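You operate a simulated robot arm through the tools that you are given. There is no shell and no other tool. Be economical: measure what you need, move in short steps, check, and stop when the job is done.

The job below is to be done with a simulated robot arm. You get a single attempt, and the scene is never put back.

## Task
The extractor is clogged: switch off, pull the hose cuff, pump the yellow button till Clear, refit, restart.
Fine: in that order; it is Clear when only the bar's green end is lit. Where these are worked on the way, their far stop is far enough and under half their travel is too little: hose cuff.

The check looks at the end state, three seconds after you hand in, the way a careful person would. Anything else that was tipped, shoved, dropped, spilled or broken makes it a failure.

## Robot
A 6-joint arm with a two-finger parallel gripper on a trunk, on a base that drives. Base frame: it is fixed to the floor where the robot stands at the start and does not move with it; the origin is under the middle of the robot, x ahead of it, y to its left, z up. Units: cm, degrees, N and s.
With the tool pointing down near the work surface it reaches from about 26 to 68 cm from the robot's upright axis, wherever it stands. Its first joint turns from -166.0 to 166.0 degrees. Places, roughly: dust extractor [40, -20, 40]; extractor dial [50, -10, 80]; hose cuff [30, -30, 60]; yellow filter button [40, -30, 80]. Payload 4.1 kg.
The TCP is the grasp point between the finger pads, 2.3 cm short of the fingertips. In the tool frame z runs along the fingers and y along their closing line. Largest opening 9.4 cm; finger width 3.8, thickness 1; the body of the gripper, 5.4 by 9.6 cm, starts 3.9 cm behind the TCP.
Orientation is that of the tool frame in the base frame, as [roll, pitch, yaw] about the fixed x, y, z axes, in that order (R = Rz(yaw) Ry(pitch) Rx(roll)). With the fingers straight down and closing along the base's y, the tool's x points along the base's -x, its y along +y and its z along -z.

## Interface
- The arm moves only by the tool step_arm. Its argument "increments" is one flat list of numbers, 7 for each row, row after row: the shift along the base's x, y, z in cm, then the turn, a rotation vector about the base's x, y, z in rad, then the opening, from 0 (shut) to 1 (fully open). In form: [tx, ty, tz, rx, ry, rz, grip, tx, ty, tz, rx, ry, rz, grip, ...]. A call has 1 to 20 rows; each row is the pose to reach, as a shift and turn from the pose commanded when the call began. Each row takes 0.2 s and may step no farther than 5 cm and 8.6 degrees from the row before; otherwise, or with a gripper value out of range, the whole call is refused. Where a pose cannot be reached the arm comes as near as it can. A force on the tool above 60 N (or 10 N above the force at the start of the call, whichever is more), or a blocked arm, ends the call early, and 0.2 s more pass. The fingers move at their own pace (about 4.5 cm/s each) and stop on an object; they squeeze with about 37 N. The grip force told is the motor's: it shows also when the fingers shut on nothing. Time passes only in rows, and 0.2 s behind the last, so rows that repeat a pose let the fingers close. It gives the time, the measured TCP pose, the force on the tool (base axes), the opening and the grip force at its end, in the units of the frame above (readings bear some noise), with the torque about the TCP (base axes, N m) and any sound that the robot's microphone picked up.
- Cameras (640 x 400 px; columns grow to the right, rows downward): "scene" is now at [-1.64, 10.79, 144.73]; the picture's right is [-0.77, -0.64, 0.00], its down [-0.50, 0.60, -0.62] and it looks along [0.40, -0.48, -0.78] (base axes); focal length 292 px, centre (320, 200). "wrist" rides on the gripper at [8.6, 1.6, -7.4] in the tool frame; the picture's right is [-0.18, 0.98, 0.00], its down [-0.58, -0.11, -0.81] and it looks along [-0.79, -0.15, 0.59] (tool axes); focal length 243 px, centre (320, 200). There is no depth. A picture from a camera that has moved, and an enlarged one, comes with that camera's place and axes in the base frame and with its lens. The place of the scene camera against the robot may be out by one fixed shift of up to 2.5 cm in any direction.
- capture(camera): a new picture of that camera. It takes no simulated time.
- raise_lower(by): slides the trunk up (or, below 0, down) by that many cm; the arm and the scene camera ride with it, the base frame stays. It gives what a move gives, with no picture.
- drive_base(legs): drives the robot by 1 to 6 legs, each [ahead, turn to the left] in cm and degrees, along the robot's own axes; the way and the turn of a leg run together, so that a leg with both is an arc; at most 150 cm and 180 degrees a leg. The arm and the cameras ride along, it lands a little off, and it stops where it bumps. It gives what a move gives.
- turn_head(pan, tilt): turns the head with the scene camera to pan (to the left, within 155 degrees either way) and tilt (down, from -29 to 69), counted from straight ahead of the robot. It gives what a move gives.
- close_up(camera, box): a new picture of the part [left, top, right, bottom] of that camera's present view, enlarged. It takes no simulated time.
- finish_job(): hands the job in; it is judged then, once.

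Go step by step. Nothing tells you exact positions but the pictures and the camera data: compare them with the known pose of the tool, close in by small moves and look again before you grip or let go. The budget is 120 turns and 82 pictures, counting those below and the enlarged ones. Unless the task says otherwise, let go and move clear before handing in, and close with one line.

The tools are called after ">>>" by a JSON object that holds its "name" and its "arguments". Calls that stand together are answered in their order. step_arm: Moves the arm, as the interface text tells. Its arguments: {"type":"object","properties":{"increments":{"type":"array"}},"required":["increments"]} The other tools are called the same way: raise_lower (by) slides the trunk up or down; drive_base (legs) drives the base; turn_head (pan, tilt) turns the head that bears the scene camera; capture (camera) takes a picture; close_up (camera, box) takes an enlarged picture of a part of a camera's view; finish_job () hands the job in.

At the start:

```text
t: 0.0
tool_pos: [32.29, -28.33, 106.83]
orientation: [-179.9, 0.1, -180.0]
force: [0.8, 0.0, -0.1]
moment: [0.0, 0.0, 0.02]
finger_gap: 9.38
finger_force: 0.1
trunk travel left (down, up): [-40.0, 19.0]
robot x, y, heading: [0.03, 0.14, 0.1]
head pan, tilt: [-50.1, 51.6]
```

scene: 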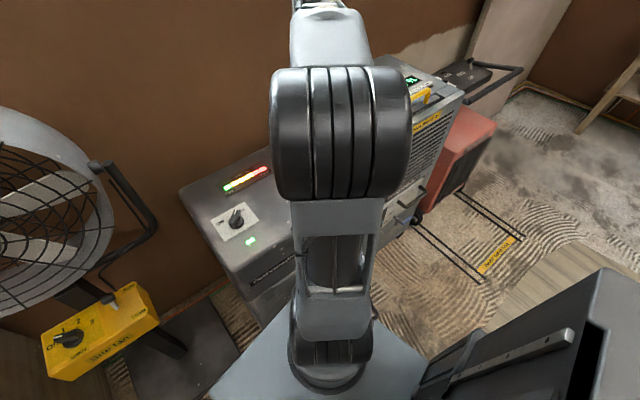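
wrist: 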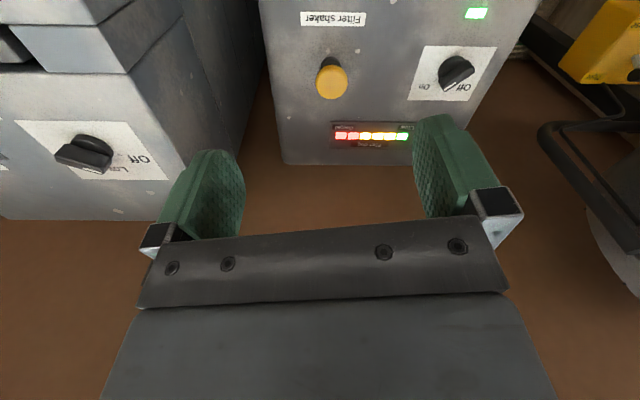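

I see the extractor's top with the dial, the bar and the yellow button in the wrist view. The cuff is hidden, so I enlarge the wrist view and shift the arm aside to look for it.

>>> {"name": "close_up", "arguments": {"camera": "wrist", "box": [260, 0, 540, 175]}}

>>> {"name": "step_arm", "arguments": {"increments": [0, 5, 0, 0, 0, 0, 1, 0, 10, 0, 0, 0, 0, 1, 0, 15, 0, 0, 0, 0, 1, 0, 20, 0, 0, 0, 0, 1, 0, 25, 0, 0, 0, 0, 1, 0, 30, 0, 0, 0, 0, 1, 0, 35, 0, 0, 0, 0, 1]}}

>>> {"name": "capture", "arguments": {"camera": "scene"}}

```text
2.29 times, centred on (400, 88) of wrist
camera zoom: at [23.69, -26.67, 114.27], right [0.18, 0.98, 0.0], down [0.58, -0.11, 0.81], along [0.79, -0.15, -0.59], focal length 555 px, centre (137, 457)
```

zoom: 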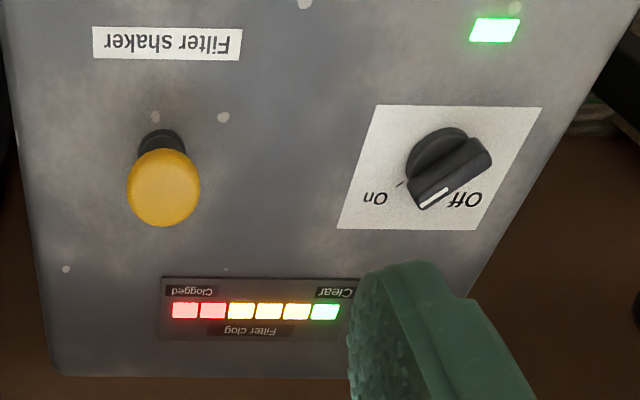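

```text
t: 1.6
tool_pos: [32.19, 6.71, 106.91]
orientation: [180.0, -0.1, -180.0]
force: [-0.2, -0.1, -0.3]
moment: [0.0, 0.0, 0.02]
finger_gap: 9.4
finger_force: 0.1
trunk travel left (down, up): [-40.0, 19.0]
robot x, y, heading: [-0.05, 0.0, 0.0]
head pan, tilt: [-50.1, 51.6]
```

```text
78 pictures are left
camera scene: at [-1.64, 10.81, 144.73], right [-0.77, -0.64, 0.0], down [-0.5, 0.6, -0.62], along [0.4, -0.48, -0.78], focal length 292 px, centre (320, 200)
```

scene: 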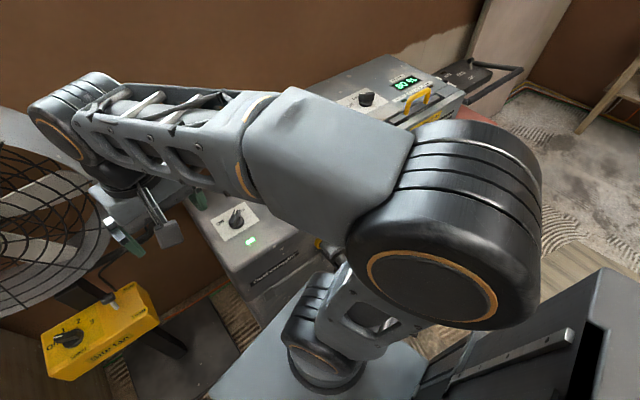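

The dial points to On, and something that may be the cuff shows near (320,245). I look closer.

>>> {"name": "close_up", "arguments": {"camera": "scene", "box": [180, 180, 380, 305]}}

>>> {"name": "capture", "arguments": {"camera": "wrist"}}

```text
3.20 times, centred on (280, 242) of scene
camera zoom: at [-1.64, 10.81, 144.73], right [-0.77, -0.64, 0.0], down [-0.5, 0.6, -0.62], along [0.4, -0.48, -0.78], focal length 936 px, centre (448, 64)
```

zoom: 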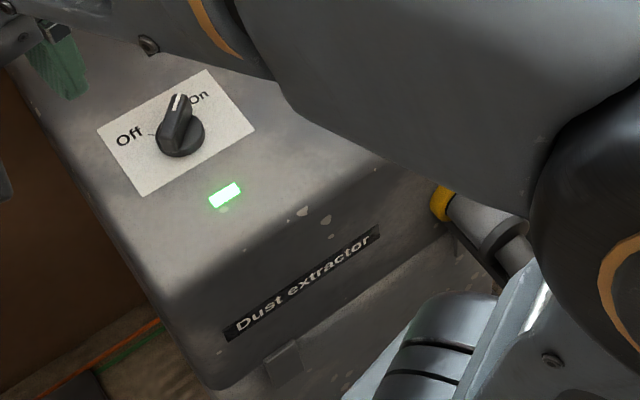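

```text
76 pictures are left
camera wrist: at [23.56, 8.33, 114.28], right [0.18, 0.98, 0.0], down [0.58, -0.11, 0.81], along [0.79, -0.15, -0.59], focal length 243 px, centre (320, 200)
```

wrist: 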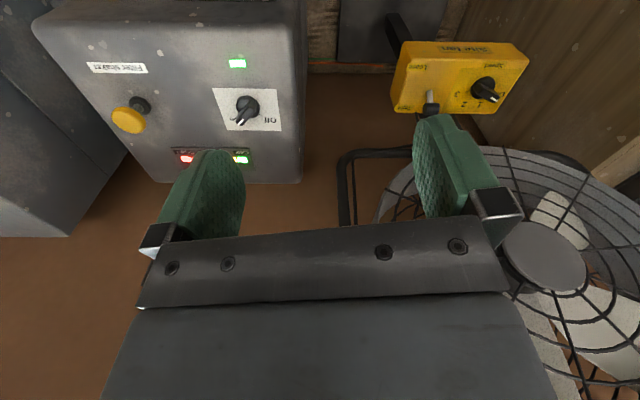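

The cuff has a yellow seal at the front face, and its grey body runs toward the robot. Next I move nearer the dial for a better look at it.

>>> {"name": "step_arm", "arguments": {"increments": [0, -5, 0, 0, 0, 0, 1, 0, -10, 0, 0, 0, 0, 1, -1, -14, -3, 0, 0, 0, 1, -2, -18, -6, 0, 0, 0, 1]}}

>>> {"name": "capture", "arguments": {"camera": "wrist"}}

>>> {"name": "capture", "arguments": {"camera": "scene"}}

```text
refused: row 3 steps farther than a row can; nothing moved
```

```text
75 pictures are left
camera wrist: at [23.56, 8.33, 114.28], right [0.18, 0.98, 0.0], down [0.58, -0.11, 0.81], along [0.79, -0.15, -0.59], focal length 243 px, centre (320, 200)
```

wrist: 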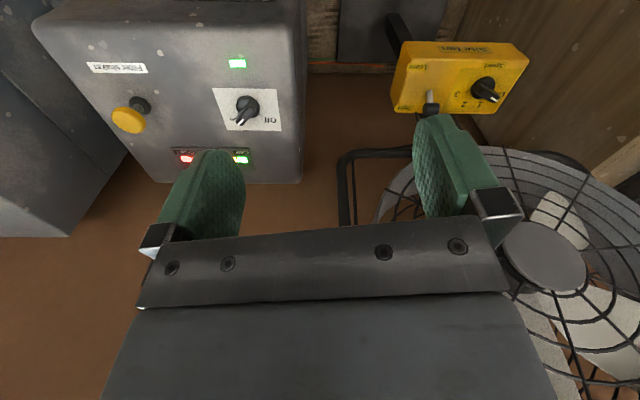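

```text
74 pictures are left
camera scene: at [-1.64, 10.81, 144.73], right [-0.77, -0.64, 0.0], down [-0.5, 0.6, -0.62], along [0.4, -0.48, -0.78], focal length 292 px, centre (320, 200)
```

scene: 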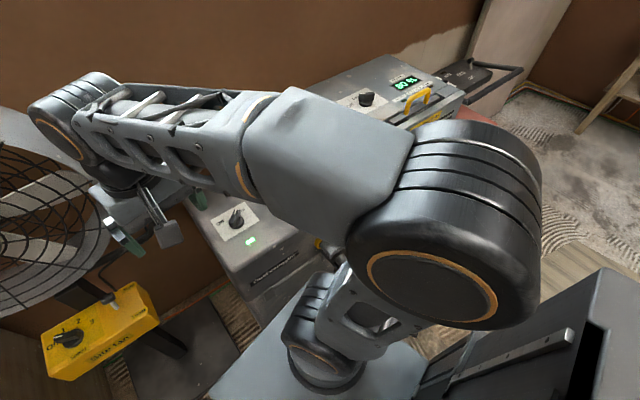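

From the two wrist views I triangulate the dial at about (45.9, -9.3, 75.5) and the button cap at about (42.4, -28.4, 78.8). I go in for a close look at the dial.

>>> {"name": "step_arm", "arguments": {"increments": [0, -5, 0, 0, 0, 0, 1, 0, -9.5, 0, 0, 0, 0, 1, 0, -13, -3, 0, 0, 0, 1, 0, -16, -6, 0, 0, 0, 1]}}

>>> {"name": "close_up", "arguments": {"camera": "wrist", "box": [200, 20, 420, 158]}}

```text
t: 2.6
tool_pos: [32.22, -9.32, 100.7]
orientation: [180.0, 0.0, -179.9]
force: [-1.0, 0.2, -0.3]
moment: [0.02, 0.0, 0.01]
finger_gap: 9.41
finger_force: 0.0
trunk travel left (down, up): [-40.0, 19.0]
robot x, y, heading: [0.21, 0.55, 0.1]
head pan, tilt: [-50.1, 51.6]
```

```text
2.90 times, centred on (310, 89) of wrist
camera zoom: at [23.58, -7.68, 108.19], right [0.18, 0.98, 0.0], down [0.58, -0.11, 0.81], along [0.79, -0.15, -0.59], focal length 703 px, centre (349, 522)
```

zoom: 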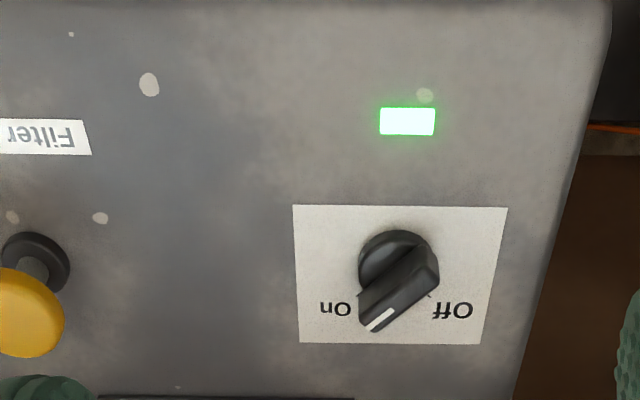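

The dial bar lies at about -45° azimuth and Off is at about +45°. I turn the gripper to straddle the bar and come down above it.

>>> {"name": "step_arm", "arguments": {"increments": [2.5, 0, 0, 0, 0, -0.131, 1, 5, 0, 0, 0, 0, -0.262, 1, 7.5, 0, 0, 0, 0, -0.393, 1, 10, 0, 0, 0, 0, -0.524, 1, 12, 0, 0, 0, 0, -0.655, 1, 13.9, 0, 0, 0, 0, -0.785, 1, 13.9, 0, -4.5, 0, 0, -0.785, 1, 13.9, 0, -9, 0, 0, -0.785, 1, 13.9, 0, -13, 0, 0, -0.785, 1, 13.9, 0, -16, 0, 0, -0.785, 1]}}

>>> {"name": "capture", "arguments": {"camera": "wrist"}}

>>> {"name": "close_up", "arguments": {"camera": "scene", "box": [180, 140, 380, 265]}}

```text
t: 4.8
tool_pos: [46.29, -9.38, 84.9]
orientation: [-180.0, 0.0, 135.0]
force: [-0.1, -0.7, 0.6]
moment: [-0.02, -0.02, -0.03]
finger_gap: 9.37
finger_force: 0.0
trunk travel left (down, up): [-40.0, 19.0]
robot x, y, heading: [-0.02, 0.4, 0.1]
head pan, tilt: [-50.1, 51.6]
```

```text
72 pictures are left
camera wrist: at [41.32, -2.05, 92.21], right [0.82, 0.57, 0.0], down [0.33, -0.49, 0.81], along [0.46, -0.67, -0.59], focal length 243 px, centre (320, 200)
```

wrist: 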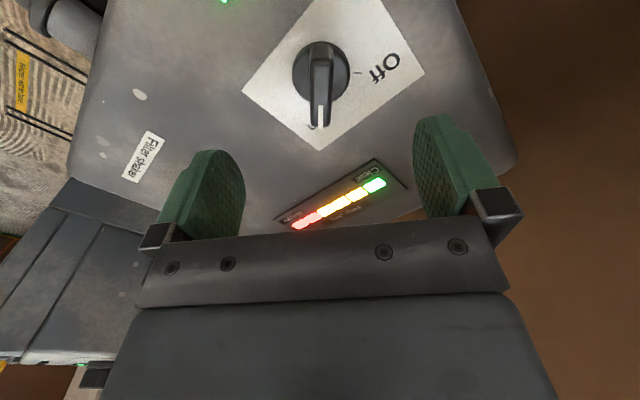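

```text
3.20 times, centred on (280, 202) of scene
camera zoom: at [-1.63, 10.79, 144.74], right [-0.77, -0.64, 0.0], down [-0.5, 0.6, -0.62], along [0.4, -0.48, -0.78], focal length 936 px, centre (448, 192)
```

zoom: 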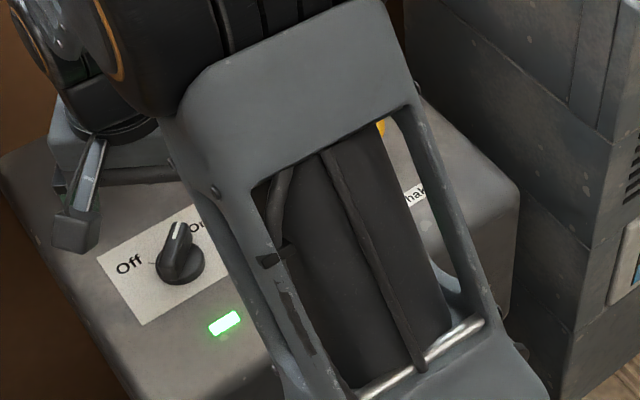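

The dial bar sits exactly under the grasp axis and lines up with the fingers. I lower and look again.

>>> {"name": "step_arm", "arguments": {"increments": [0, 0, -3, 0, 0, 0, 1, 0, 0, -5, 0, 0, 0, 1, 0, 0, -6.5, 0, 0, 0, 1]}}

>>> {"name": "capture", "arguments": {"camera": "wrist"}}

>>> {"name": "close_up", "arguments": {"camera": "scene", "box": [180, 140, 380, 265]}}

```text
t: 5.6
tool_pos: [46.15, -9.44, 78.33]
orientation: [-179.9, -0.1, 135.0]
force: [-0.1, -0.3, 0.8]
moment: [0.02, 0.0, -0.02]
finger_gap: 9.36
finger_force: 0.1
trunk travel left (down, up): [-40.0, 19.0]
robot x, y, heading: [0.16, -0.3, 0.0]
head pan, tilt: [-50.1, 51.6]
```

```text
70 pictures are left
camera wrist: at [41.29, -2.06, 85.74], right [0.82, 0.57, 0.0], down [0.33, -0.49, 0.81], along [0.46, -0.67, -0.59], focal length 243 px, centre (320, 200)
```

wrist: 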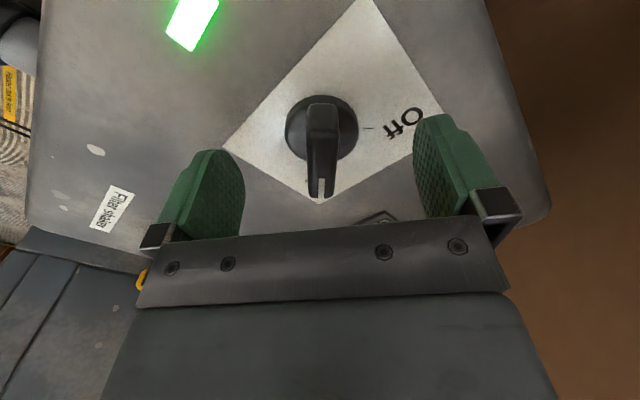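

```text
3.20 times, centred on (280, 202) of scene
camera zoom: at [-1.64, 10.79, 144.73], right [-0.77, -0.64, 0.0], down [-0.5, 0.6, -0.62], along [0.4, -0.48, -0.78], focal length 936 px, centre (448, 192)
```

zoom: 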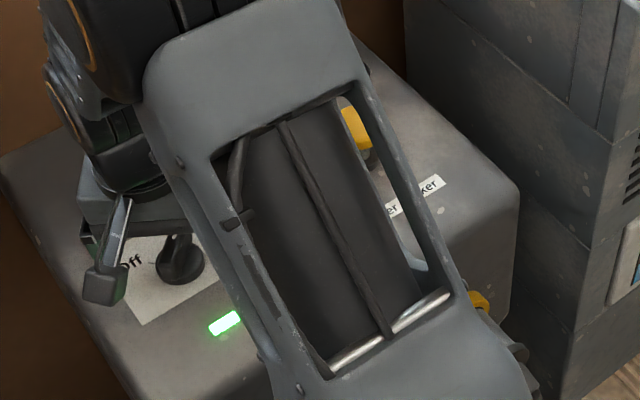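

The bar top is near the level of the fingertips, so I lower about 1 cm more and close on it.

>>> {"name": "step_arm", "arguments": {"increments": [0, 0, -0.6, 0, 0, 0, 1, 0, 0, -1.1, 0, 0, 0, 1, 0, 0, -1.1, 0, 0, 0, 0, 0, 0, -1.1, 0, 0, 0, 0, 0, 0, -1.1, 0, 0, 0, 0, 0, 0, -1.1, 0, 0, 0, 0, 0, 0, -1.1, 0, 0, 0, 0, 0, 0, -1.1, 0, 0, 0, 0]}}

>>> {"name": "capture", "arguments": {"camera": "wrist"}}

```text
t: 7.4
tool_pos: [46.25, -9.26, 77.2]
orientation: [-180.0, 0.0, 134.9]
force: [3.7, 4.9, -1.8]
moment: [0.13, -0.28, 0.11]
finger_gap: 4.09
finger_force: 45.0
trunk travel left (down, up): [-40.0, 19.0]
robot x, y, heading: [-0.04, 0.08, -0.2]
head pan, tilt: [-50.1, 51.6]
```

```text
68 pictures are left
camera wrist: at [41.32, -1.99, 84.66], right [0.82, 0.57, 0.0], down [0.33, -0.49, 0.81], along [0.46, -0.67, -0.59], focal length 243 px, centre (320, 200)
```

wrist: 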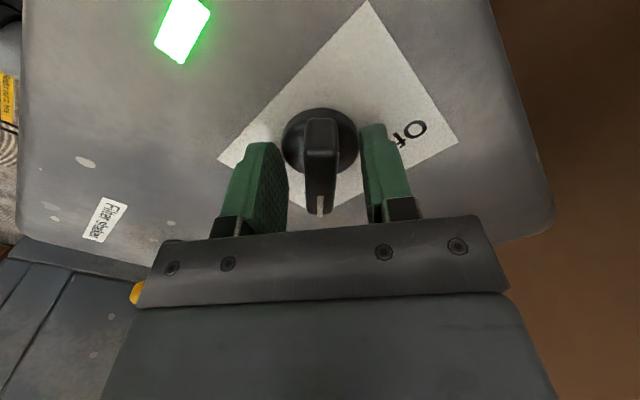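

The fingers closed on the round skirt (4.1 cm). I open, raise about 0.9 cm and close on the bar itself.

>>> {"name": "step_arm", "arguments": {"increments": [0, 0, 0, 0, 0, 0, 0.7, 0, 0, 0, 0, 0, 0, 0.7, 0, 0, 0.9, 0, 0, 0, 0.7, 0, 0, 0.9, 0, 0, 0, 0, 0, 0, 0.9, 0, 0, 0, 0, 0, 0, 0.9, 0, 0, 0, 0, 0, 0, 0.9, 0, 0, 0, 0, 0, 0, 0.9, 0, 0, 0, 0, 0, 0, 0.9, 0, 0, 0, 0]}}

>>> {"name": "capture", "arguments": {"camera": "wrist"}}

```text
t: 9.4
tool_pos: [46.24, -9.36, 78.13]
orientation: [180.0, 0.0, 135.0]
force: [1.8, 3.4, 1.3]
moment: [0.05, -0.07, -0.01]
finger_gap: 1.5
finger_force: 44.4
trunk travel left (down, up): [-40.0, 19.0]
robot x, y, heading: [0.01, -0.41, -0.1]
head pan, tilt: [-50.1, 51.6]
```

```text
67 pictures are left
camera wrist: at [41.31, -1.98, 85.59], right [0.82, 0.57, 0.0], down [0.33, -0.49, 0.81], along [0.46, -0.67, -0.59], focal length 243 px, centre (320, 200)
```

wrist: 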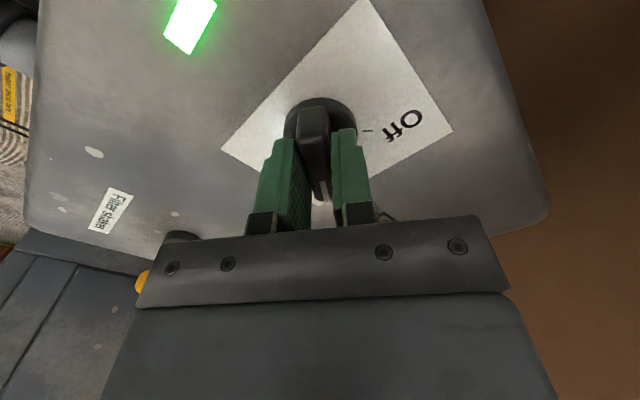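

The bar is held at 1.5 cm. I turn it toward Off by the first 45°, shifting the tool a little because the knob's axis lies slightly behind the grasp point.

>>> {"name": "step_arm", "arguments": {"increments": [0.06, 0.07, 0, 0, 0, 0.131, 0, 0.11, 0.15, 0, 0, 0, 0.262, 0, 0.15, 0.23, 0, 0, 0, 0.393, 0, 0.18, 0.32, 0, 0, 0, 0.524, 0, 0.2, 0.41, 0, 0, 0, 0.655, 0, 0.21, 0.5, 0, 0, 0, 0.785, 0]}}

>>> {"name": "capture", "arguments": {"camera": "wrist"}}

```text
t: 10.8
tool_pos: [46.28, -9.4, 78.21]
orientation: [180.0, 0.0, -180.0]
force: [-22.4, -52.0, -2.3]
moment: [-0.88, -0.65, -0.07]
finger_gap: 1.47
finger_force: 45.5
trunk travel left (down, up): [-40.0, 19.0]
robot x, y, heading: [-0.22, 0.02, -0.4]
head pan, tilt: [-50.1, 51.6]
```

```text
66 pictures are left
camera wrist: at [37.61, -7.73, 85.6], right [0.18, 0.98, 0.0], down [0.58, -0.11, 0.81], along [0.79, -0.15, -0.59], focal length 243 px, centre (320, 200)
```

wrist: 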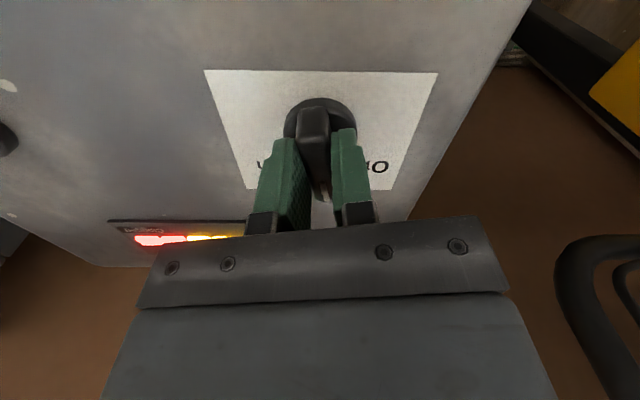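

The strain shows the knob's axis is right at the grasp point, so I take the shift back out while turning the remaining 45°.

>>> {"name": "step_arm", "arguments": {"increments": [-0.2, -0.5, 0, 0, 0, 0, 0, -0.2, -0.5, 0, 0, 0, 0.131, 0, -0.2, -0.5, 0, 0, 0, 0.262, 0, -0.2, -0.5, 0, 0, 0, 0.393, 0, -0.2, -0.5, 0, 0, 0, 0.524, 0, -0.2, -0.5, 0, 0, 0, 0.655, 0, -0.2, -0.5, 0, 0, 0, 0.785, 0]}}

>>> {"name": "capture", "arguments": {"camera": "wrist"}}

```text
t: 12.4
tool_pos: [46.38, -9.37, 78.09]
orientation: [-179.9, 0.2, -135.2]
force: [-0.9, -11.2, 0.4]
moment: [0.18, -0.35, -2.28]
finger_gap: 2.12
finger_force: 45.1
trunk travel left (down, up): [-40.0, 19.0]
robot x, y, heading: [-0.02, -0.26, 0.1]
head pan, tilt: [-50.1, 51.6]
```

```text
65 pictures are left
camera wrist: at [39.08, -14.3, 85.56], right [-0.56, 0.83, 0.0], down [0.49, 0.33, 0.81], along [0.67, 0.45, -0.59], focal length 243 px, centre (320, 200)
```

wrist: 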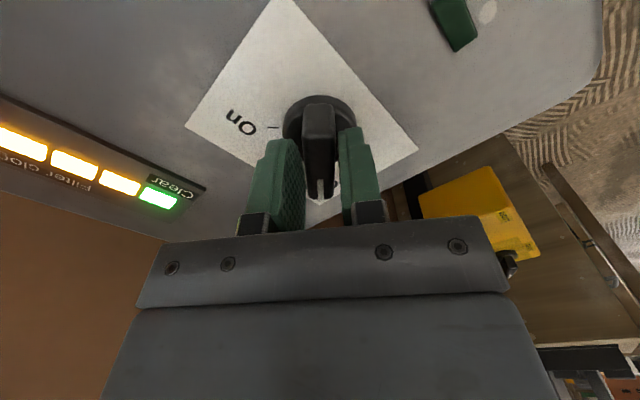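

The lamp is out and the dial is against its Off stop. I let go, rise and check.

>>> {"name": "step_arm", "arguments": {"increments": [0, 0, 0, 0, 0, 0, 0.7, 0, 0, 0, 0, 0, 0, 0.7, 0, 0, 0, 0, 0, 0, 0.7, 0, 0, 4, 0, 0, 0, 0.7, 0, 0, 8, 0, 0, 0, 0.7]}}

>>> {"name": "capture", "arguments": {"camera": "wrist"}}

```text
t: 13.6
tool_pos: [46.2, -9.32, 86.27]
orientation: [-180.0, 0.0, -135.0]
force: [0.6, -0.3, 0.5]
moment: [-0.01, 0.0, 0.01]
finger_gap: 6.6
finger_force: 0.0
trunk travel left (down, up): [-40.0, 19.0]
robot x, y, heading: [-0.12, 0.45, -0.2]
head pan, tilt: [-50.1, 51.6]
```

```text
64 pictures are left
camera wrist: at [39.0, -14.22, 93.59], right [-0.56, 0.83, 0.0], down [0.49, 0.33, 0.81], along [0.66, 0.46, -0.59], focal length 243 px, centre (320, 200)
```

wrist: 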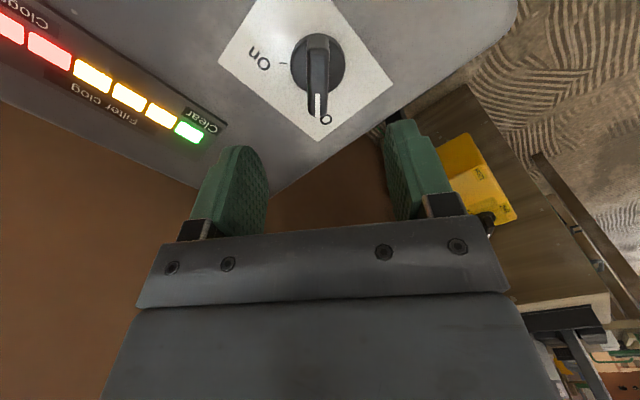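

The dial is at Off. Now I rise, turn back and retreat toward the robot to view the cuff on the front face.

>>> {"name": "step_arm", "arguments": {"increments": [0, 0, 4.5, 0, 0, 0, 1, 0, 0, 9, 0, 0, -0.131, 1, -3, -2, 12, 0, 0, -0.262, 1, -6.5, -4, 13, 0, 0, -0.393, 1, -10, -6.5, 13, 0, 0, -0.524, 1, -13.5, -9, 13, 0, 0, -0.655, 1, -17, -11.5, 13, 0, 0, -0.785, 1, -20.5, -14, 13, 0, 0, -0.785, 1, -24, -16.5, 13, 0, 0, -0.785, 1, -28, -19, 13, 0, 0, -0.785, 1]}}

>>> {"name": "capture", "arguments": {"camera": "wrist"}}

>>> {"name": "capture", "arguments": {"camera": "scene"}}

```text
t: 15.8
tool_pos: [18.09, -28.3, 99.11]
orientation: [180.0, -0.1, 180.0]
force: [-0.2, 0.1, 0.2]
moment: [-0.02, 0.03, -0.05]
finger_gap: 9.41
finger_force: 0.1
trunk travel left (down, up): [-40.0, 19.0]
robot x, y, heading: [0.13, -0.04, 0.2]
head pan, tilt: [-50.1, 51.6]
```

```text
63 pictures are left
camera wrist: at [9.51, -26.7, 106.6], right [0.18, 0.98, 0.0], down [0.58, -0.11, 0.81], along [0.79, -0.15, -0.59], focal length 243 px, centre (320, 200)
```

wrist: 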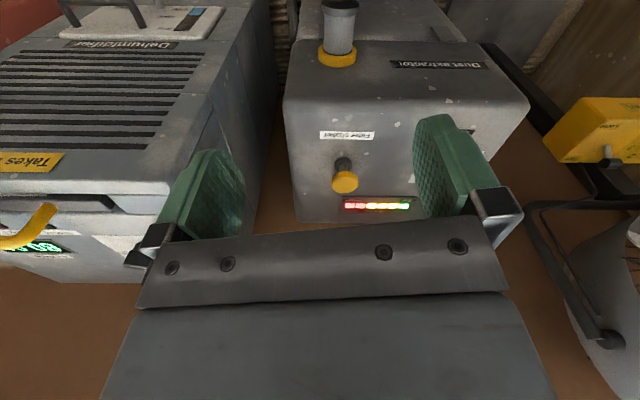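

```text
62 pictures are left
camera scene: at [-1.64, 10.75, 144.73], right [-0.77, -0.64, 0.0], down [-0.5, 0.6, -0.62], along [0.4, -0.48, -0.78], focal length 292 px, centre (320, 200)
```

scene: 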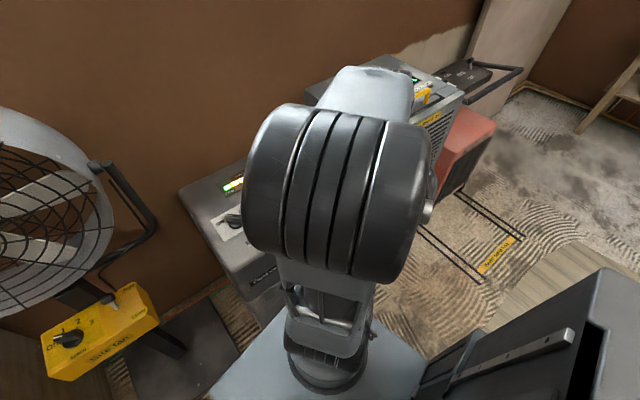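

The cuff points from the yellow seal on the front face toward the robot. I take a close-up, then a second view from lower to fix its place.

>>> {"name": "close_up", "arguments": {"camera": "wrist", "box": [250, 0, 430, 112]}}

>>> {"name": "step_arm", "arguments": {"increments": [0, 0, -4, 0, 0, 0, 1, 0, 0, -8, 0, 0, 0, 1, 0, 0, -12, 0, 0, 0, 1, 0, 0, -16, 0, 0, 0, 1]}}

>>> {"name": "capture", "arguments": {"camera": "wrist"}}

```text
3.56 times, centred on (340, 56) of wrist
camera zoom: at [9.51, -26.7, 106.6], right [0.18, 0.98, 0.0], down [0.58, -0.11, 0.81], along [0.79, -0.15, -0.59], focal length 863 px, centre (249, 712)
```

zoom: 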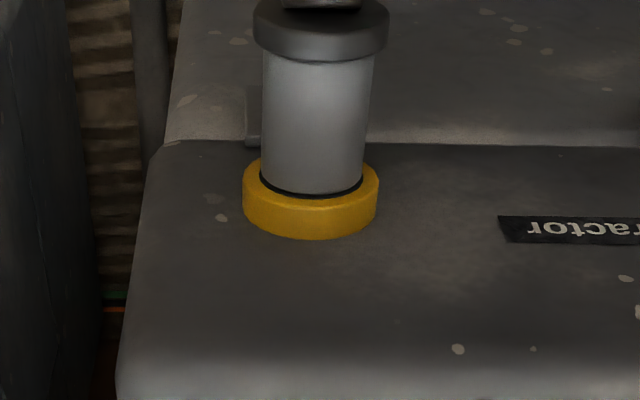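

```text
t: 16.8
tool_pos: [18.18, -28.53, 83.01]
orientation: [180.0, -0.1, 179.9]
force: [-0.7, 0.3, -0.8]
moment: [0.02, 0.03, 0.0]
finger_gap: 9.39
finger_force: 0.0
trunk travel left (down, up): [-40.0, 19.0]
robot x, y, heading: [-0.39, -0.09, -0.0]
head pan, tilt: [-50.1, 51.6]
```

```text
60 pictures are left
camera wrist: at [9.55, -26.78, 90.47], right [0.18, 0.98, 0.0], down [0.58, -0.11, 0.81], along [0.79, -0.15, -0.59], focal length 243 px, centre (320, 200)
```

wrist: 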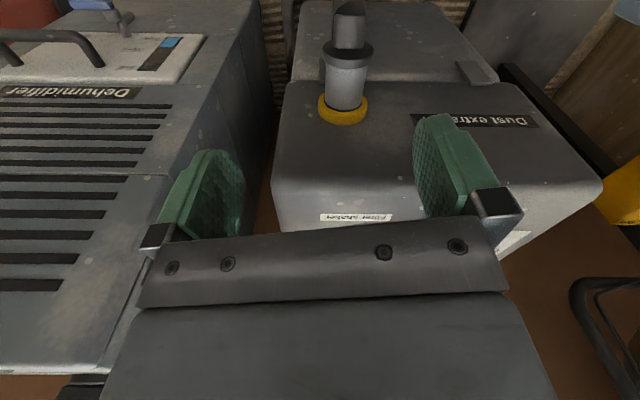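

The extractor stands turned by about -12°. The cuff runs from about (28.5, -27, 60) outward along (-0.98, 0.2), and is about 5 cm thick. I go above it with the gripper turned to match.

>>> {"name": "step_arm", "arguments": {"increments": [3, 0.6, 0, 0, 0, -0.1, 1, 6, 1.2, 0, 0, 0, -0.2, 1, 7, 1.6, -4, 0, 0, -0.2, 1, 7, 1.6, -8, 0, 0, -0.2, 1]}}

>>> {"name": "capture", "arguments": {"camera": "wrist"}}

>>> {"name": "capture", "arguments": {"camera": "scene"}}

```text
t: 17.8
tool_pos: [25.22, -26.86, 75.12]
orientation: [-180.0, 0.0, 168.5]
force: [0.3, -0.5, -0.2]
moment: [-0.02, -0.01, 0.0]
finger_gap: 9.39
finger_force: 0.2
trunk travel left (down, up): [-40.0, 19.0]
robot x, y, heading: [-0.21, 0.02, -0.1]
head pan, tilt: [-50.1, 51.6]
```

```text
59 pictures are left
camera wrist: at [17.06, -23.41, 82.51], right [0.38, 0.93, 0.0], down [0.55, -0.22, 0.81], along [0.75, -0.3, -0.59], focal length 243 px, centre (320, 200)
```

wrist: 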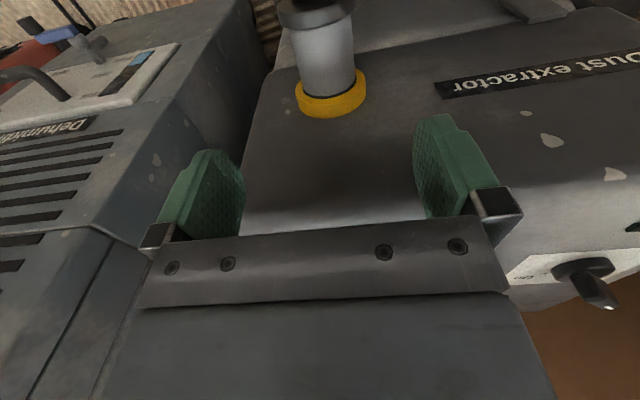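

```text
58 pictures are left
camera scene: at [-1.64, 10.75, 144.74], right [-0.77, -0.64, 0.0], down [-0.5, 0.6, -0.62], along [0.4, -0.48, -0.78], focal length 292 px, centre (320, 200)
```

scene: 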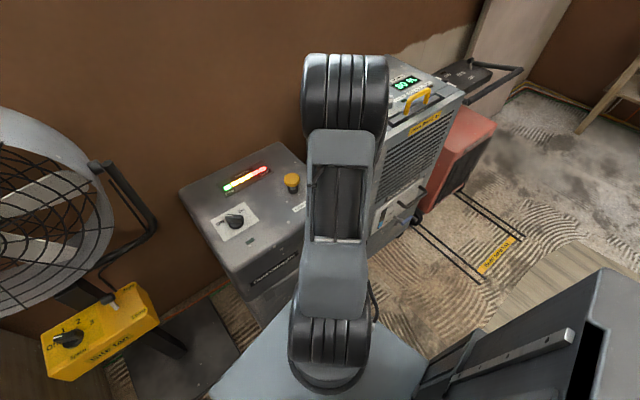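

With the three views combined, the cuff's grey body is centred at about (25.2, -26.7, 60.5). I lower toward it in steps with a check midway.

>>> {"name": "step_arm", "arguments": {"increments": [0, 0.2, -4, 0, 0, 0, 1, 0, 0.2, -8, 0, 0, 0, 1]}}

>>> {"name": "capture", "arguments": {"camera": "wrist"}}

>>> {"name": "capture", "arguments": {"camera": "scene"}}

```text
t: 18.4
tool_pos: [25.22, -26.5, 67.16]
orientation: [-180.0, 0.1, 168.5]
force: [-0.9, 0.3, 0.3]
moment: [-0.02, 0.02, -0.02]
finger_gap: 9.37
finger_force: 0.0
trunk travel left (down, up): [-40.0, 19.0]
robot x, y, heading: [-0.55, -0.03, 0.1]
head pan, tilt: [-50.1, 51.6]
```

```text
57 pictures are left
camera wrist: at [17.08, -23.14, 74.53], right [0.38, 0.93, 0.0], down [0.55, -0.22, 0.81], along [0.75, -0.3, -0.59], focal length 243 px, centre (320, 200)
```

wrist: 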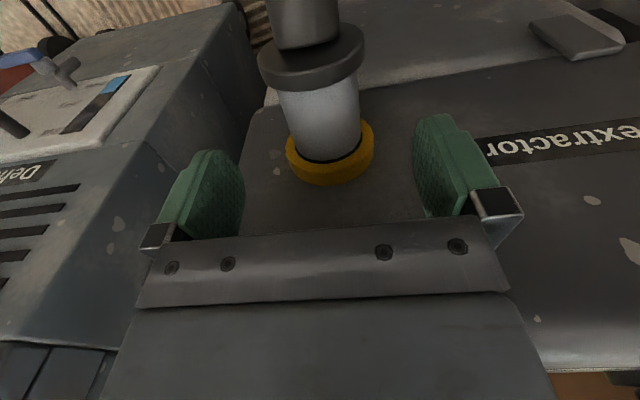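

```text
56 pictures are left
camera scene: at [-1.64, 10.75, 144.74], right [-0.77, -0.64, 0.0], down [-0.5, 0.6, -0.62], along [0.4, -0.48, -0.78], focal length 292 px, centre (320, 200)
```

scene: 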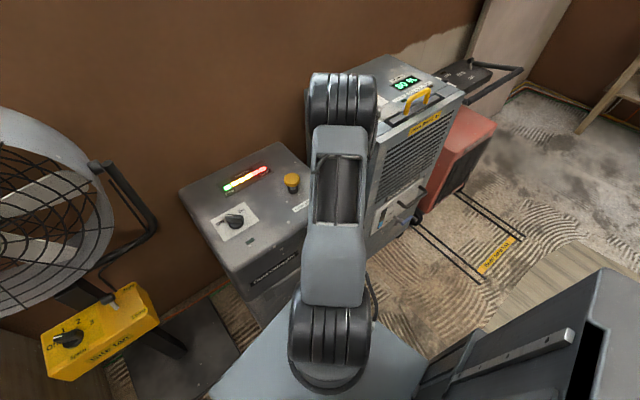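

The cuff is centred between the fingers in both directions. I lower the last 6.4 cm and check before closing.

>>> {"name": "step_arm", "arguments": {"increments": [0, 0, -3, 0, 0, 0, 1, 0, 0, -5, 0, 0, 0, 1, 0, 0, -6.4, 0, 0, 0, 1]}}

>>> {"name": "capture", "arguments": {"camera": "wrist"}}

```text
t: 19.2
tool_pos: [25.08, -26.55, 60.71]
orientation: [180.0, 0.1, 168.5]
force: [-0.9, -0.9, 0.2]
moment: [0.01, 0.0, 0.0]
finger_gap: 9.42
finger_force: 0.0
trunk travel left (down, up): [-40.0, 19.0]
robot x, y, heading: [0.02, -0.07, -0.2]
head pan, tilt: [-50.1, 51.6]
```

```text
55 pictures are left
camera wrist: at [17.07, -23.18, 68.13], right [0.38, 0.93, 0.0], down [0.55, -0.22, 0.81], along [0.75, -0.3, -0.59], focal length 243 px, centre (320, 200)
```

wrist: 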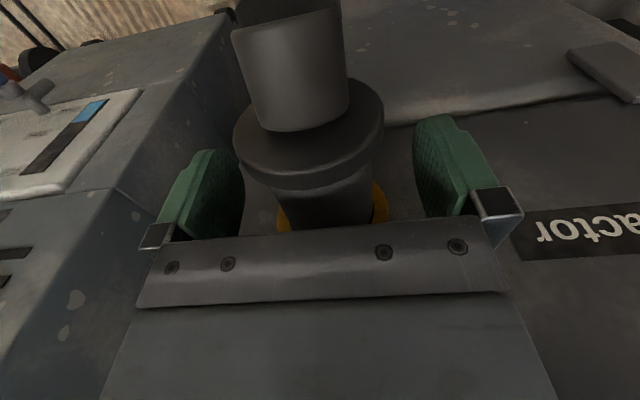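

The fingers straddle the cuff body beyond its flange, so I close.

>>> {"name": "step_arm", "arguments": {"increments": [0, 0, 0, 0, 0, 0, 0.3, 0, 0, 0, 0, 0, 0, 0, 0, 0, 0, 0, 0, 0, 0, 0, 0, 0, 0, 0, 0, 0, 0, 0, 0, 0, 0, 0, 0, 0, 0, 0, 0, 0, 0, 0]}}

>>> {"name": "capture", "arguments": {"camera": "wrist"}}

```text
t: 20.6
tool_pos: [25.22, -26.55, 60.66]
orientation: [180.0, 0.1, 168.5]
force: [0.0, -0.6, -1.2]
moment: [-0.01, 0.0, 0.16]
finger_gap: 4.89
finger_force: 45.2
trunk travel left (down, up): [-40.0, 19.0]
robot x, y, heading: [-0.02, 0.15, -0.2]
head pan, tilt: [-50.1, 51.6]
```

```text
54 pictures are left
camera wrist: at [17.07, -23.17, 68.15], right [0.38, 0.93, 0.0], down [0.55, -0.22, 0.81], along [0.75, -0.3, -0.59], focal length 243 px, centre (320, 200)
```

wrist: 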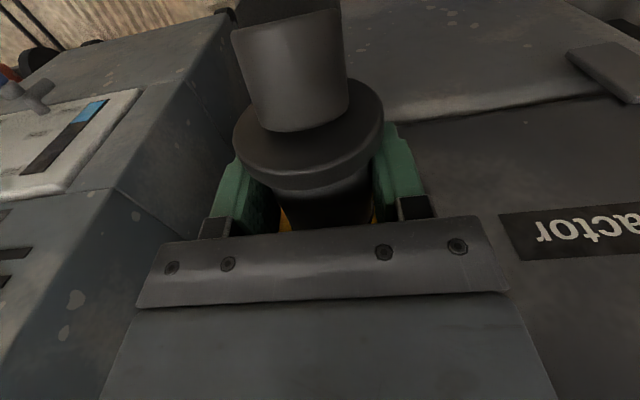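

The cuff is held at 4.9 cm. I pull it straight out along its axis, slowly.

>>> {"name": "step_arm", "arguments": {"increments": [-0.5, 0.1, 0, 0, 0, 0, 0, -1, 0.2, 0, 0, 0, 0, 0, -1.5, 0.3, 0, 0, 0, 0, 0, -2, 0.4, 0, 0, 0, 0, 0, -2.5, 0.5, 0, 0, 0, 0, 0, -3, 0.6, 0, 0, 0, 0, 0]}}

>>> {"name": "capture", "arguments": {"camera": "wrist"}}

```text
t: 22.0
tool_pos: [22.11, -25.88, 60.78]
orientation: [179.9, -0.1, 168.5]
force: [2.2, 4.9, -5.2]
moment: [-0.13, -0.1, -0.28]
finger_gap: 4.92
finger_force: 44.6
trunk travel left (down, up): [-40.0, 19.0]
robot x, y, heading: [-0.06, 0.18, 0.1]
head pan, tilt: [-50.1, 51.6]
```

```text
53 pictures are left
camera wrist: at [14.03, -22.57, 68.17], right [0.38, 0.93, 0.0], down [0.55, -0.22, 0.81], along [0.75, -0.3, -0.59], focal length 243 px, centre (320, 200)
```

wrist: 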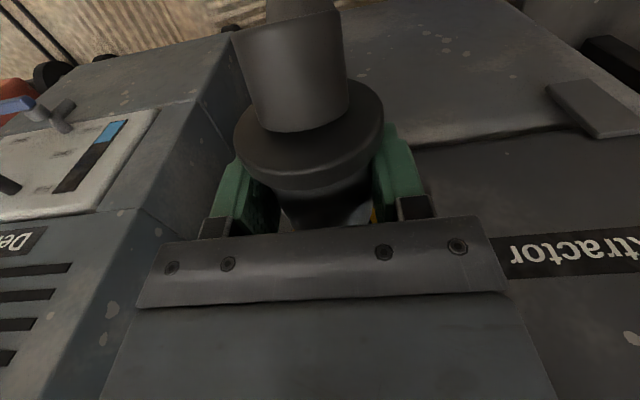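

The cuff comes along freely. I keep pulling until it meets a stop.

>>> {"name": "step_arm", "arguments": {"increments": [-0.5, 0.1, 0, 0, 0, 0, 0, -1, 0.2, 0, 0, 0, 0, 0, -1.5, 0.3, 0, 0, 0, 0, 0, -2, 0.4, 0, 0, 0, 0, 0, -2.5, 0.5, 0, 0, 0, 0, 0, -3, 0.6, 0, 0, 0, 0, 0]}}

>>> {"name": "capture", "arguments": {"camera": "wrist"}}

```text
t: 23.0
tool_pos: [21.04, -25.69, 60.76]
orientation: [-179.8, 0.2, 168.6]
force: [21.7, 7.5, -6.7]
moment: [0.75, -0.75, -1.0]
finger_gap: 4.92
finger_force: 45.0
trunk travel left (down, up): [-40.0, 19.0]
robot x, y, heading: [-0.3, -0.17, 0.5]
head pan, tilt: [-50.1, 51.6]
stopped in row 4: the force on the tool passed its limit at 65 N (the readings are from after the stop); the commanded pose is now the measured one
```

```text
52 pictures are left
camera wrist: at [12.82, -22.26, 68.18], right [0.38, 0.93, 0.0], down [0.55, -0.22, 0.81], along [0.75, -0.31, -0.59], focal length 243 px, centre (320, 200)
```

wrist: 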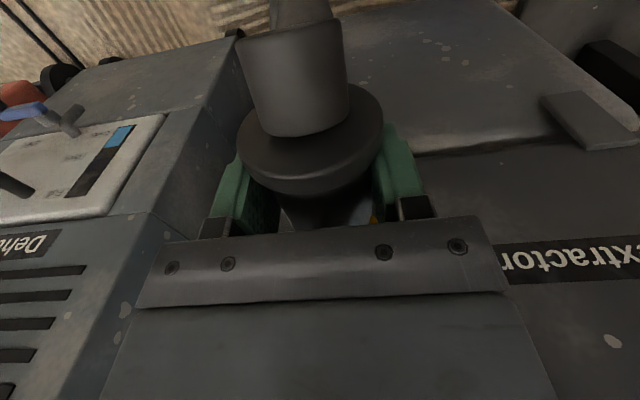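

The cuff reached its far stop about 4.3 cm out. I release it, rise, and see whether it stays out.

>>> {"name": "step_arm", "arguments": {"increments": [0, 0, 0, 0, 0, 0, 1, 0, 0, 0, 0, 0, 0, 1, 0, 0, 0, 0, 0, 0, 1, 0, 0, 0, 0, 0, 0, 1, 0, 0, 4, 0, 0, 0, 1, 0, 0, 8.5, 0, 0, 0, 1, 0, 0, 13, 0, 0, 0, 1]}}

>>> {"name": "capture", "arguments": {"camera": "wrist"}}

```text
t: 24.6
tool_pos: [20.66, -25.73, 73.8]
orientation: [-179.8, 0.1, 168.5]
force: [0.4, 0.4, -1.1]
moment: [-0.02, -0.01, 0.03]
finger_gap: 9.4
finger_force: 0.0
trunk travel left (down, up): [-40.0, 19.0]
robot x, y, heading: [0.17, 0.16, 0.3]
head pan, tilt: [-50.1, 51.6]
```

```text
51 pictures are left
camera wrist: at [12.65, -22.31, 81.15], right [0.37, 0.93, 0.0], down [0.55, -0.22, 0.81], along [0.75, -0.3, -0.59], focal length 243 px, centre (320, 200)
```

wrist: 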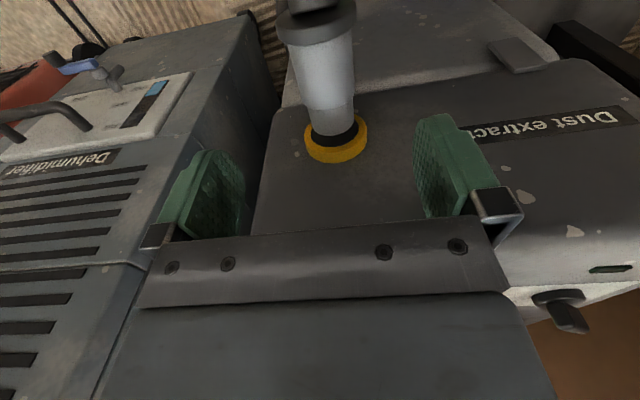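

The cuff stays out with the spigot showing. Now I go to the yellow button: rise, move over the top and look.

>>> {"name": "step_arm", "arguments": {"increments": [0, 0, 5, 0, 0, 0, 0.5, 0, 0, 10, 0, 0, 0, 0, 0, 0, 15, 0, 0, 0, 0, 3.5, -0.5, 18, 0, 0, 0, 0, 8, -1, 20, 0, 0, 0, 0, 12.5, -1.6, 20, 0, 0, 0, 0, 17, -2.2, 20, 0, 0, 0, 0, 21.8, -2.7, 20, 0, 0, 0, 0]}}

>>> {"name": "capture", "arguments": {"camera": "wrist"}}

>>> {"name": "capture", "arguments": {"camera": "scene"}}

```text
t: 26.4
tool_pos: [42.62, -28.41, 93.79]
orientation: [-179.8, 0.2, 168.6]
force: [-0.5, 0.3, -0.2]
moment: [0.02, -0.01, 0.0]
finger_gap: 0.0
finger_force: 37.3
trunk travel left (down, up): [-40.0, 19.0]
robot x, y, heading: [0.17, -0.18, 0.1]
head pan, tilt: [-50.1, 51.6]
```

```text
50 pictures are left
camera wrist: at [34.46, -25.01, 101.18], right [0.38, 0.93, 0.0], down [0.55, -0.22, 0.81], along [0.75, -0.31, -0.59], focal length 243 px, centre (320, 200)
```

wrist: 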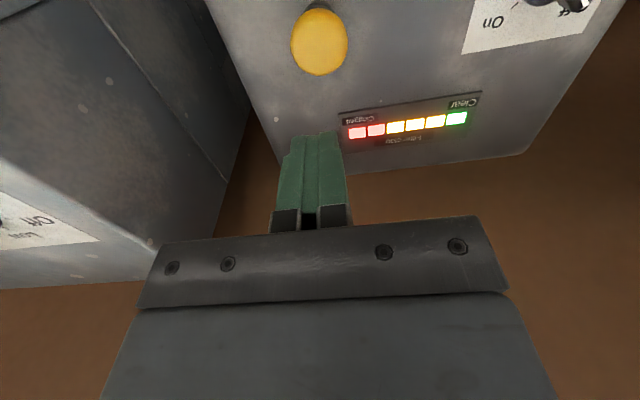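

```text
49 pictures are left
camera scene: at [-1.6, 10.75, 144.73], right [-0.76, -0.64, 0.0], down [-0.51, 0.6, -0.62], along [0.4, -0.47, -0.78], focal length 292 px, centre (320, 200)
```

scene: 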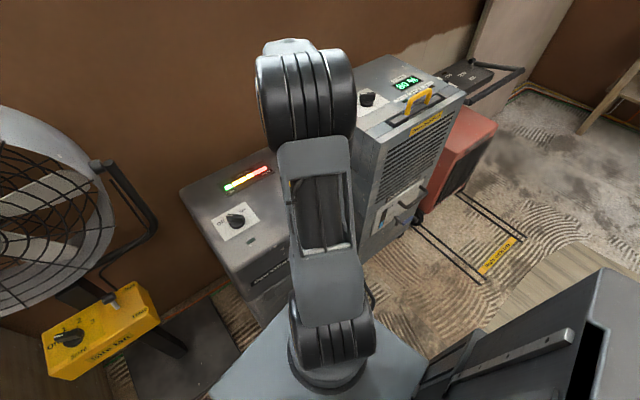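

The button is exactly under the shut fingers, and the bar is visible to the scene camera. I lower to just above the cap.

>>> {"name": "step_arm", "arguments": {"increments": [0, 0, -4.5, 0, 0, 0, 0, 0, 0, -8.5, 0, 0, 0, 0, 0, 0, -10.5, 0, 0, 0, 0]}}

>>> {"name": "capture", "arguments": {"camera": "wrist"}}

```text
t: 27.2
tool_pos: [42.61, -28.39, 83.25]
orientation: [-179.7, 0.1, 168.6]
force: [0.4, -0.6, 1.0]
moment: [-0.05, 0.04, -0.01]
finger_gap: 0.0
finger_force: 37.1
trunk travel left (down, up): [-40.0, 19.0]
robot x, y, heading: [0.11, 0.22, -0.1]
head pan, tilt: [-50.1, 51.6]
```

```text
48 pictures are left
camera wrist: at [34.42, -25.03, 90.73], right [0.38, 0.93, 0.0], down [0.55, -0.22, 0.81], along [0.75, -0.31, -0.59], focal length 243 px, centre (320, 200)
```

wrist: 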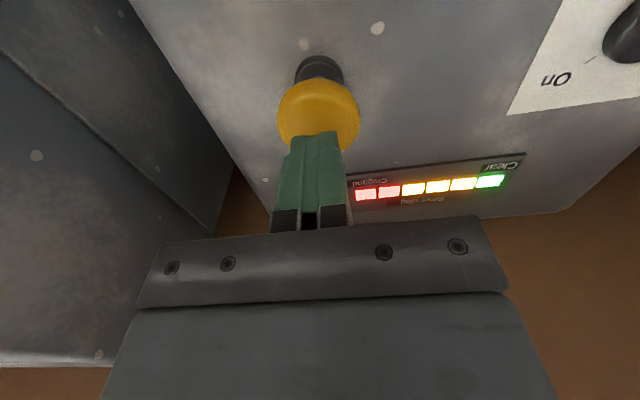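

The tips are over the cap. I press down in small steps until it resists fully.

>>> {"name": "step_arm", "arguments": {"increments": [-0.3, 0, -1, 0, 0, 0, 0, -0.3, 0, -2, 0, 0, 0, 0, -0.3, 0, -2.5, 0, 0, 0, 0, -0.3, 0, -3, 0, 0, 0, 0, -0.3, 0, -3.4, 0, 0, 0, 0]}}

>>> {"name": "capture", "arguments": {"camera": "wrist"}}

```text
t: 28.4
tool_pos: [42.2, -28.4, 79.95]
orientation: [-179.8, 0.2, 168.7]
force: [2.5, -1.8, 5.6]
moment: [0.0, 0.06, 0.04]
finger_gap: 0.01
finger_force: 36.9
trunk travel left (down, up): [-40.0, 19.0]
robot x, y, heading: [0.46, 0.26, 0.4]
head pan, tilt: [-50.1, 51.6]
```

```text
47 pictures are left
camera wrist: at [34.16, -25.05, 87.35], right [0.37, 0.93, 0.0], down [0.54, -0.22, 0.81], along [0.75, -0.31, -0.59], focal length 243 px, centre (320, 200)
```

wrist: 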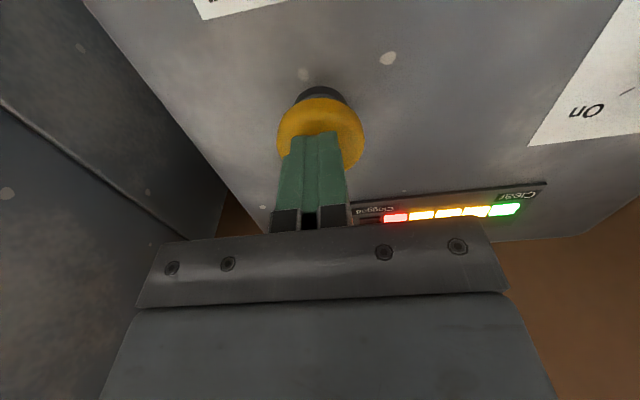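

The button has begun to give and the bar has dropped a step. I press a little deeper, then release and look at the bar.

>>> {"name": "step_arm", "arguments": {"increments": [0, 0, -0.4, 0, 0, 0, 0, 0, 0, -0.8, 0, 0, 0, 0, 0, 0, 1.5, 0, 0, 0, 0, 0, 0, 3, 0, 0, 0, 0]}}

>>> {"name": "capture", "arguments": {"camera": "wrist"}}

```text
t: 29.4
tool_pos: [42.34, -28.3, 82.9]
orientation: [-179.8, 0.1, 168.6]
force: [-0.2, 0.0, 0.0]
moment: [-0.01, -0.02, 0.01]
finger_gap: 0.01
finger_force: 37.0
trunk travel left (down, up): [-40.0, 19.0]
robot x, y, heading: [-0.03, 0.02, 0.4]
head pan, tilt: [-50.1, 51.6]
```

```text
46 pictures are left
camera wrist: at [34.1, -24.97, 90.27], right [0.37, 0.93, 0.0], down [0.55, -0.22, 0.81], along [0.75, -0.3, -0.59], focal length 243 px, centre (320, 200)
```

wrist: 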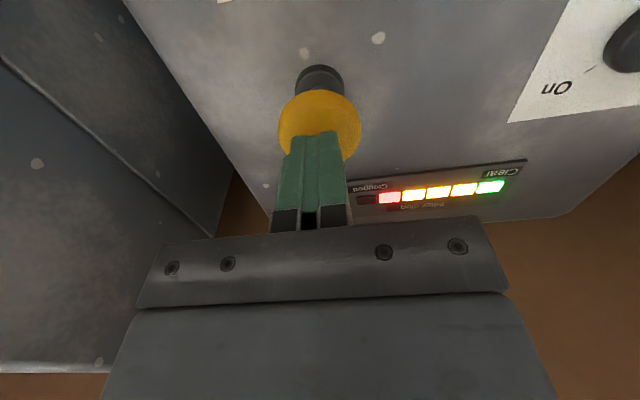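

One stroke took out one segment, so five are lit and four strokes remain. I do two and check.

>>> {"name": "step_arm", "arguments": {"increments": [0, 0, -2, 0, 0, 0, 0, 0, 0, -3, 0, 0, 0, 0, 0, 0, -3.7, 0, 0, 0, 0, 0, 0, -3.7, 0, 0, 0, 0, 0, 0, -1.5, 0, 0, 0, 0, 0, 0, 0, 0, 0, 0, 0, 0, 0, 0, 0, 0, 0, 0, 0, 0, -2, 0, 0, 0, 0, 0, 0, -3, 0, 0, 0, 0, 0, 0, -3.7, 0, 0, 0, 0, 0, 0, -3.7, 0, 0, 0, 0, 0, 0, -1.5, 0, 0, 0, 0, 0, 0, 0, 0, 0, 0, 0, 0, 0, 0, 0, 0, 0, 0]}}

>>> {"name": "capture", "arguments": {"camera": "wrist"}}

```text
t: 32.4
tool_pos: [42.32, -28.49, 82.92]
orientation: [-179.8, 0.2, 168.7]
force: [-0.4, -0.6, 0.5]
moment: [0.01, 0.0, 0.0]
finger_gap: 0.0
finger_force: 36.8
trunk travel left (down, up): [-40.0, 19.0]
robot x, y, heading: [-0.17, -0.14, 0.2]
head pan, tilt: [-50.1, 51.6]
```

```text
45 pictures are left
camera wrist: at [34.15, -25.01, 90.31], right [0.37, 0.93, 0.0], down [0.55, -0.22, 0.81], along [0.75, -0.3, -0.59], focal length 243 px, centre (320, 200)
```

wrist: 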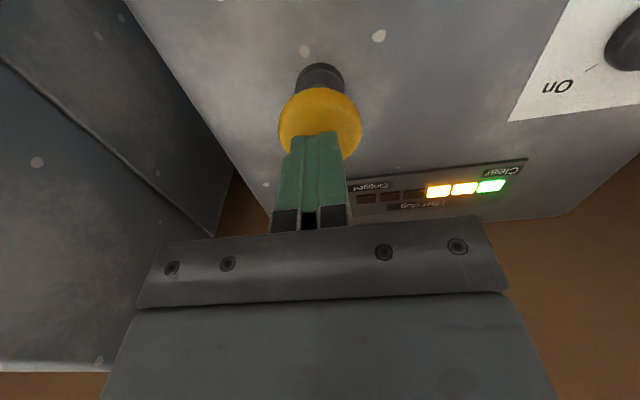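

Three segments remain, so two more strokes should leave only green.

>>> {"name": "step_arm", "arguments": {"increments": [0, 0, -2, 0, 0, 0, 0, 0, 0, -3, 0, 0, 0, 0, 0, 0, -3.7, 0, 0, 0, 0, 0, 0, -3.7, 0, 0, 0, 0, 0, 0, -1.5, 0, 0, 0, 0, 0, 0, 0, 0, 0, 0, 0, 0, 0, 0, 0, 0, 0, 0, 0, 0, -2, 0, 0, 0, 0, 0, 0, -3, 0, 0, 0, 0, 0, 0, -3.7, 0, 0, 0, 0, 0, 0, -3.7, 0, 0, 0, 0, 0, 0, -1.5, 0, 0, 0, 0, 0, 0, 0, 0, 0, 0, 0, 0, 0, 0, 0, 0, 0, 0]}}

>>> {"name": "capture", "arguments": {"camera": "wrist"}}

```text
t: 35.4
tool_pos: [42.21, -28.44, 82.93]
orientation: [-179.9, 0.2, 168.6]
force: [0.1, 0.0, 0.4]
moment: [0.01, 0.01, -0.02]
finger_gap: 0.0
finger_force: 36.7
trunk travel left (down, up): [-40.0, 19.0]
robot x, y, heading: [-0.09, -0.05, 0.3]
head pan, tilt: [-50.1, 51.6]
```

```text
44 pictures are left
camera wrist: at [34.13, -24.99, 90.31], right [0.37, 0.93, 0.0], down [0.55, -0.22, 0.81], along [0.75, -0.3, -0.59], focal length 243 px, centre (320, 200)
```

wrist: 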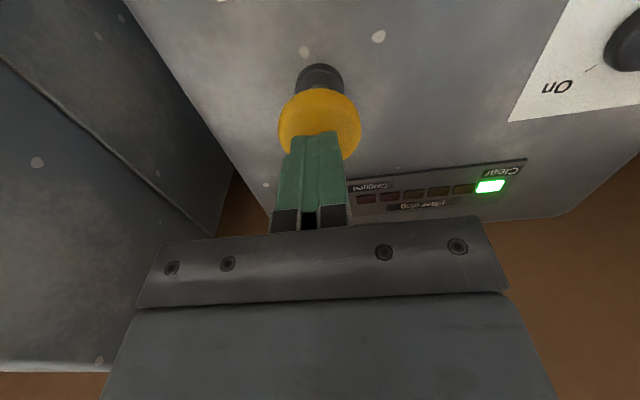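

Only the green end is lit. I go back to the cuff by the same way, opening the fingers, and look before lowering.

>>> {"name": "step_arm", "arguments": {"increments": [0, 0, 5, 0, 0, 0, 0, 0, 0, 10, 0, 0, 0, 0, -4.5, 0.6, 11, 0, 0, 0, 0, -9, 1.1, 11, 0, 0, 0, 0.5, -13.5, 1.7, 11, 0, 0, 0, 1, -17.5, 2.2, 9, 0, 0, 0, 1, -21.6, 2.7, 7, 0, 0, 0, 1, -21.6, 2.7, 3, 0, 0, 0, 1, -21.6, 2.7, -1.5, 0, 0, 0, 1, -21.6, 2.7, -6, 0, 0, 0, 1, -21.6, 2.7, -10, 0, 0, 0, 1, -21.6, 2.7, -14, 0, 0, 0, 1]}}

>>> {"name": "capture", "arguments": {"camera": "wrist"}}

```text
t: 38.0
tool_pos: [20.62, -25.64, 68.77]
orientation: [-179.7, 0.2, 168.6]
force: [0.3, -0.4, 0.2]
moment: [-0.02, 0.03, 0.03]
finger_gap: 9.4
finger_force: 0.0
trunk travel left (down, up): [-40.0, 19.0]
robot x, y, heading: [-0.27, 0.08, 0.2]
head pan, tilt: [-50.1, 51.6]
```

```text
43 pictures are left
camera wrist: at [12.51, -22.27, 76.23], right [0.37, 0.93, 0.0], down [0.55, -0.22, 0.81], along [0.75, -0.31, -0.59], focal length 243 px, centre (320, 200)
```

wrist: 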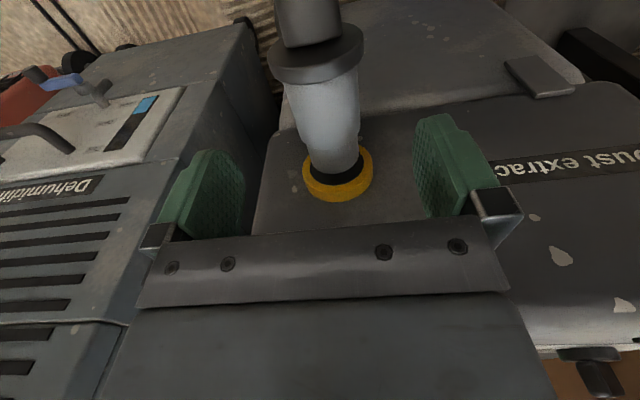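

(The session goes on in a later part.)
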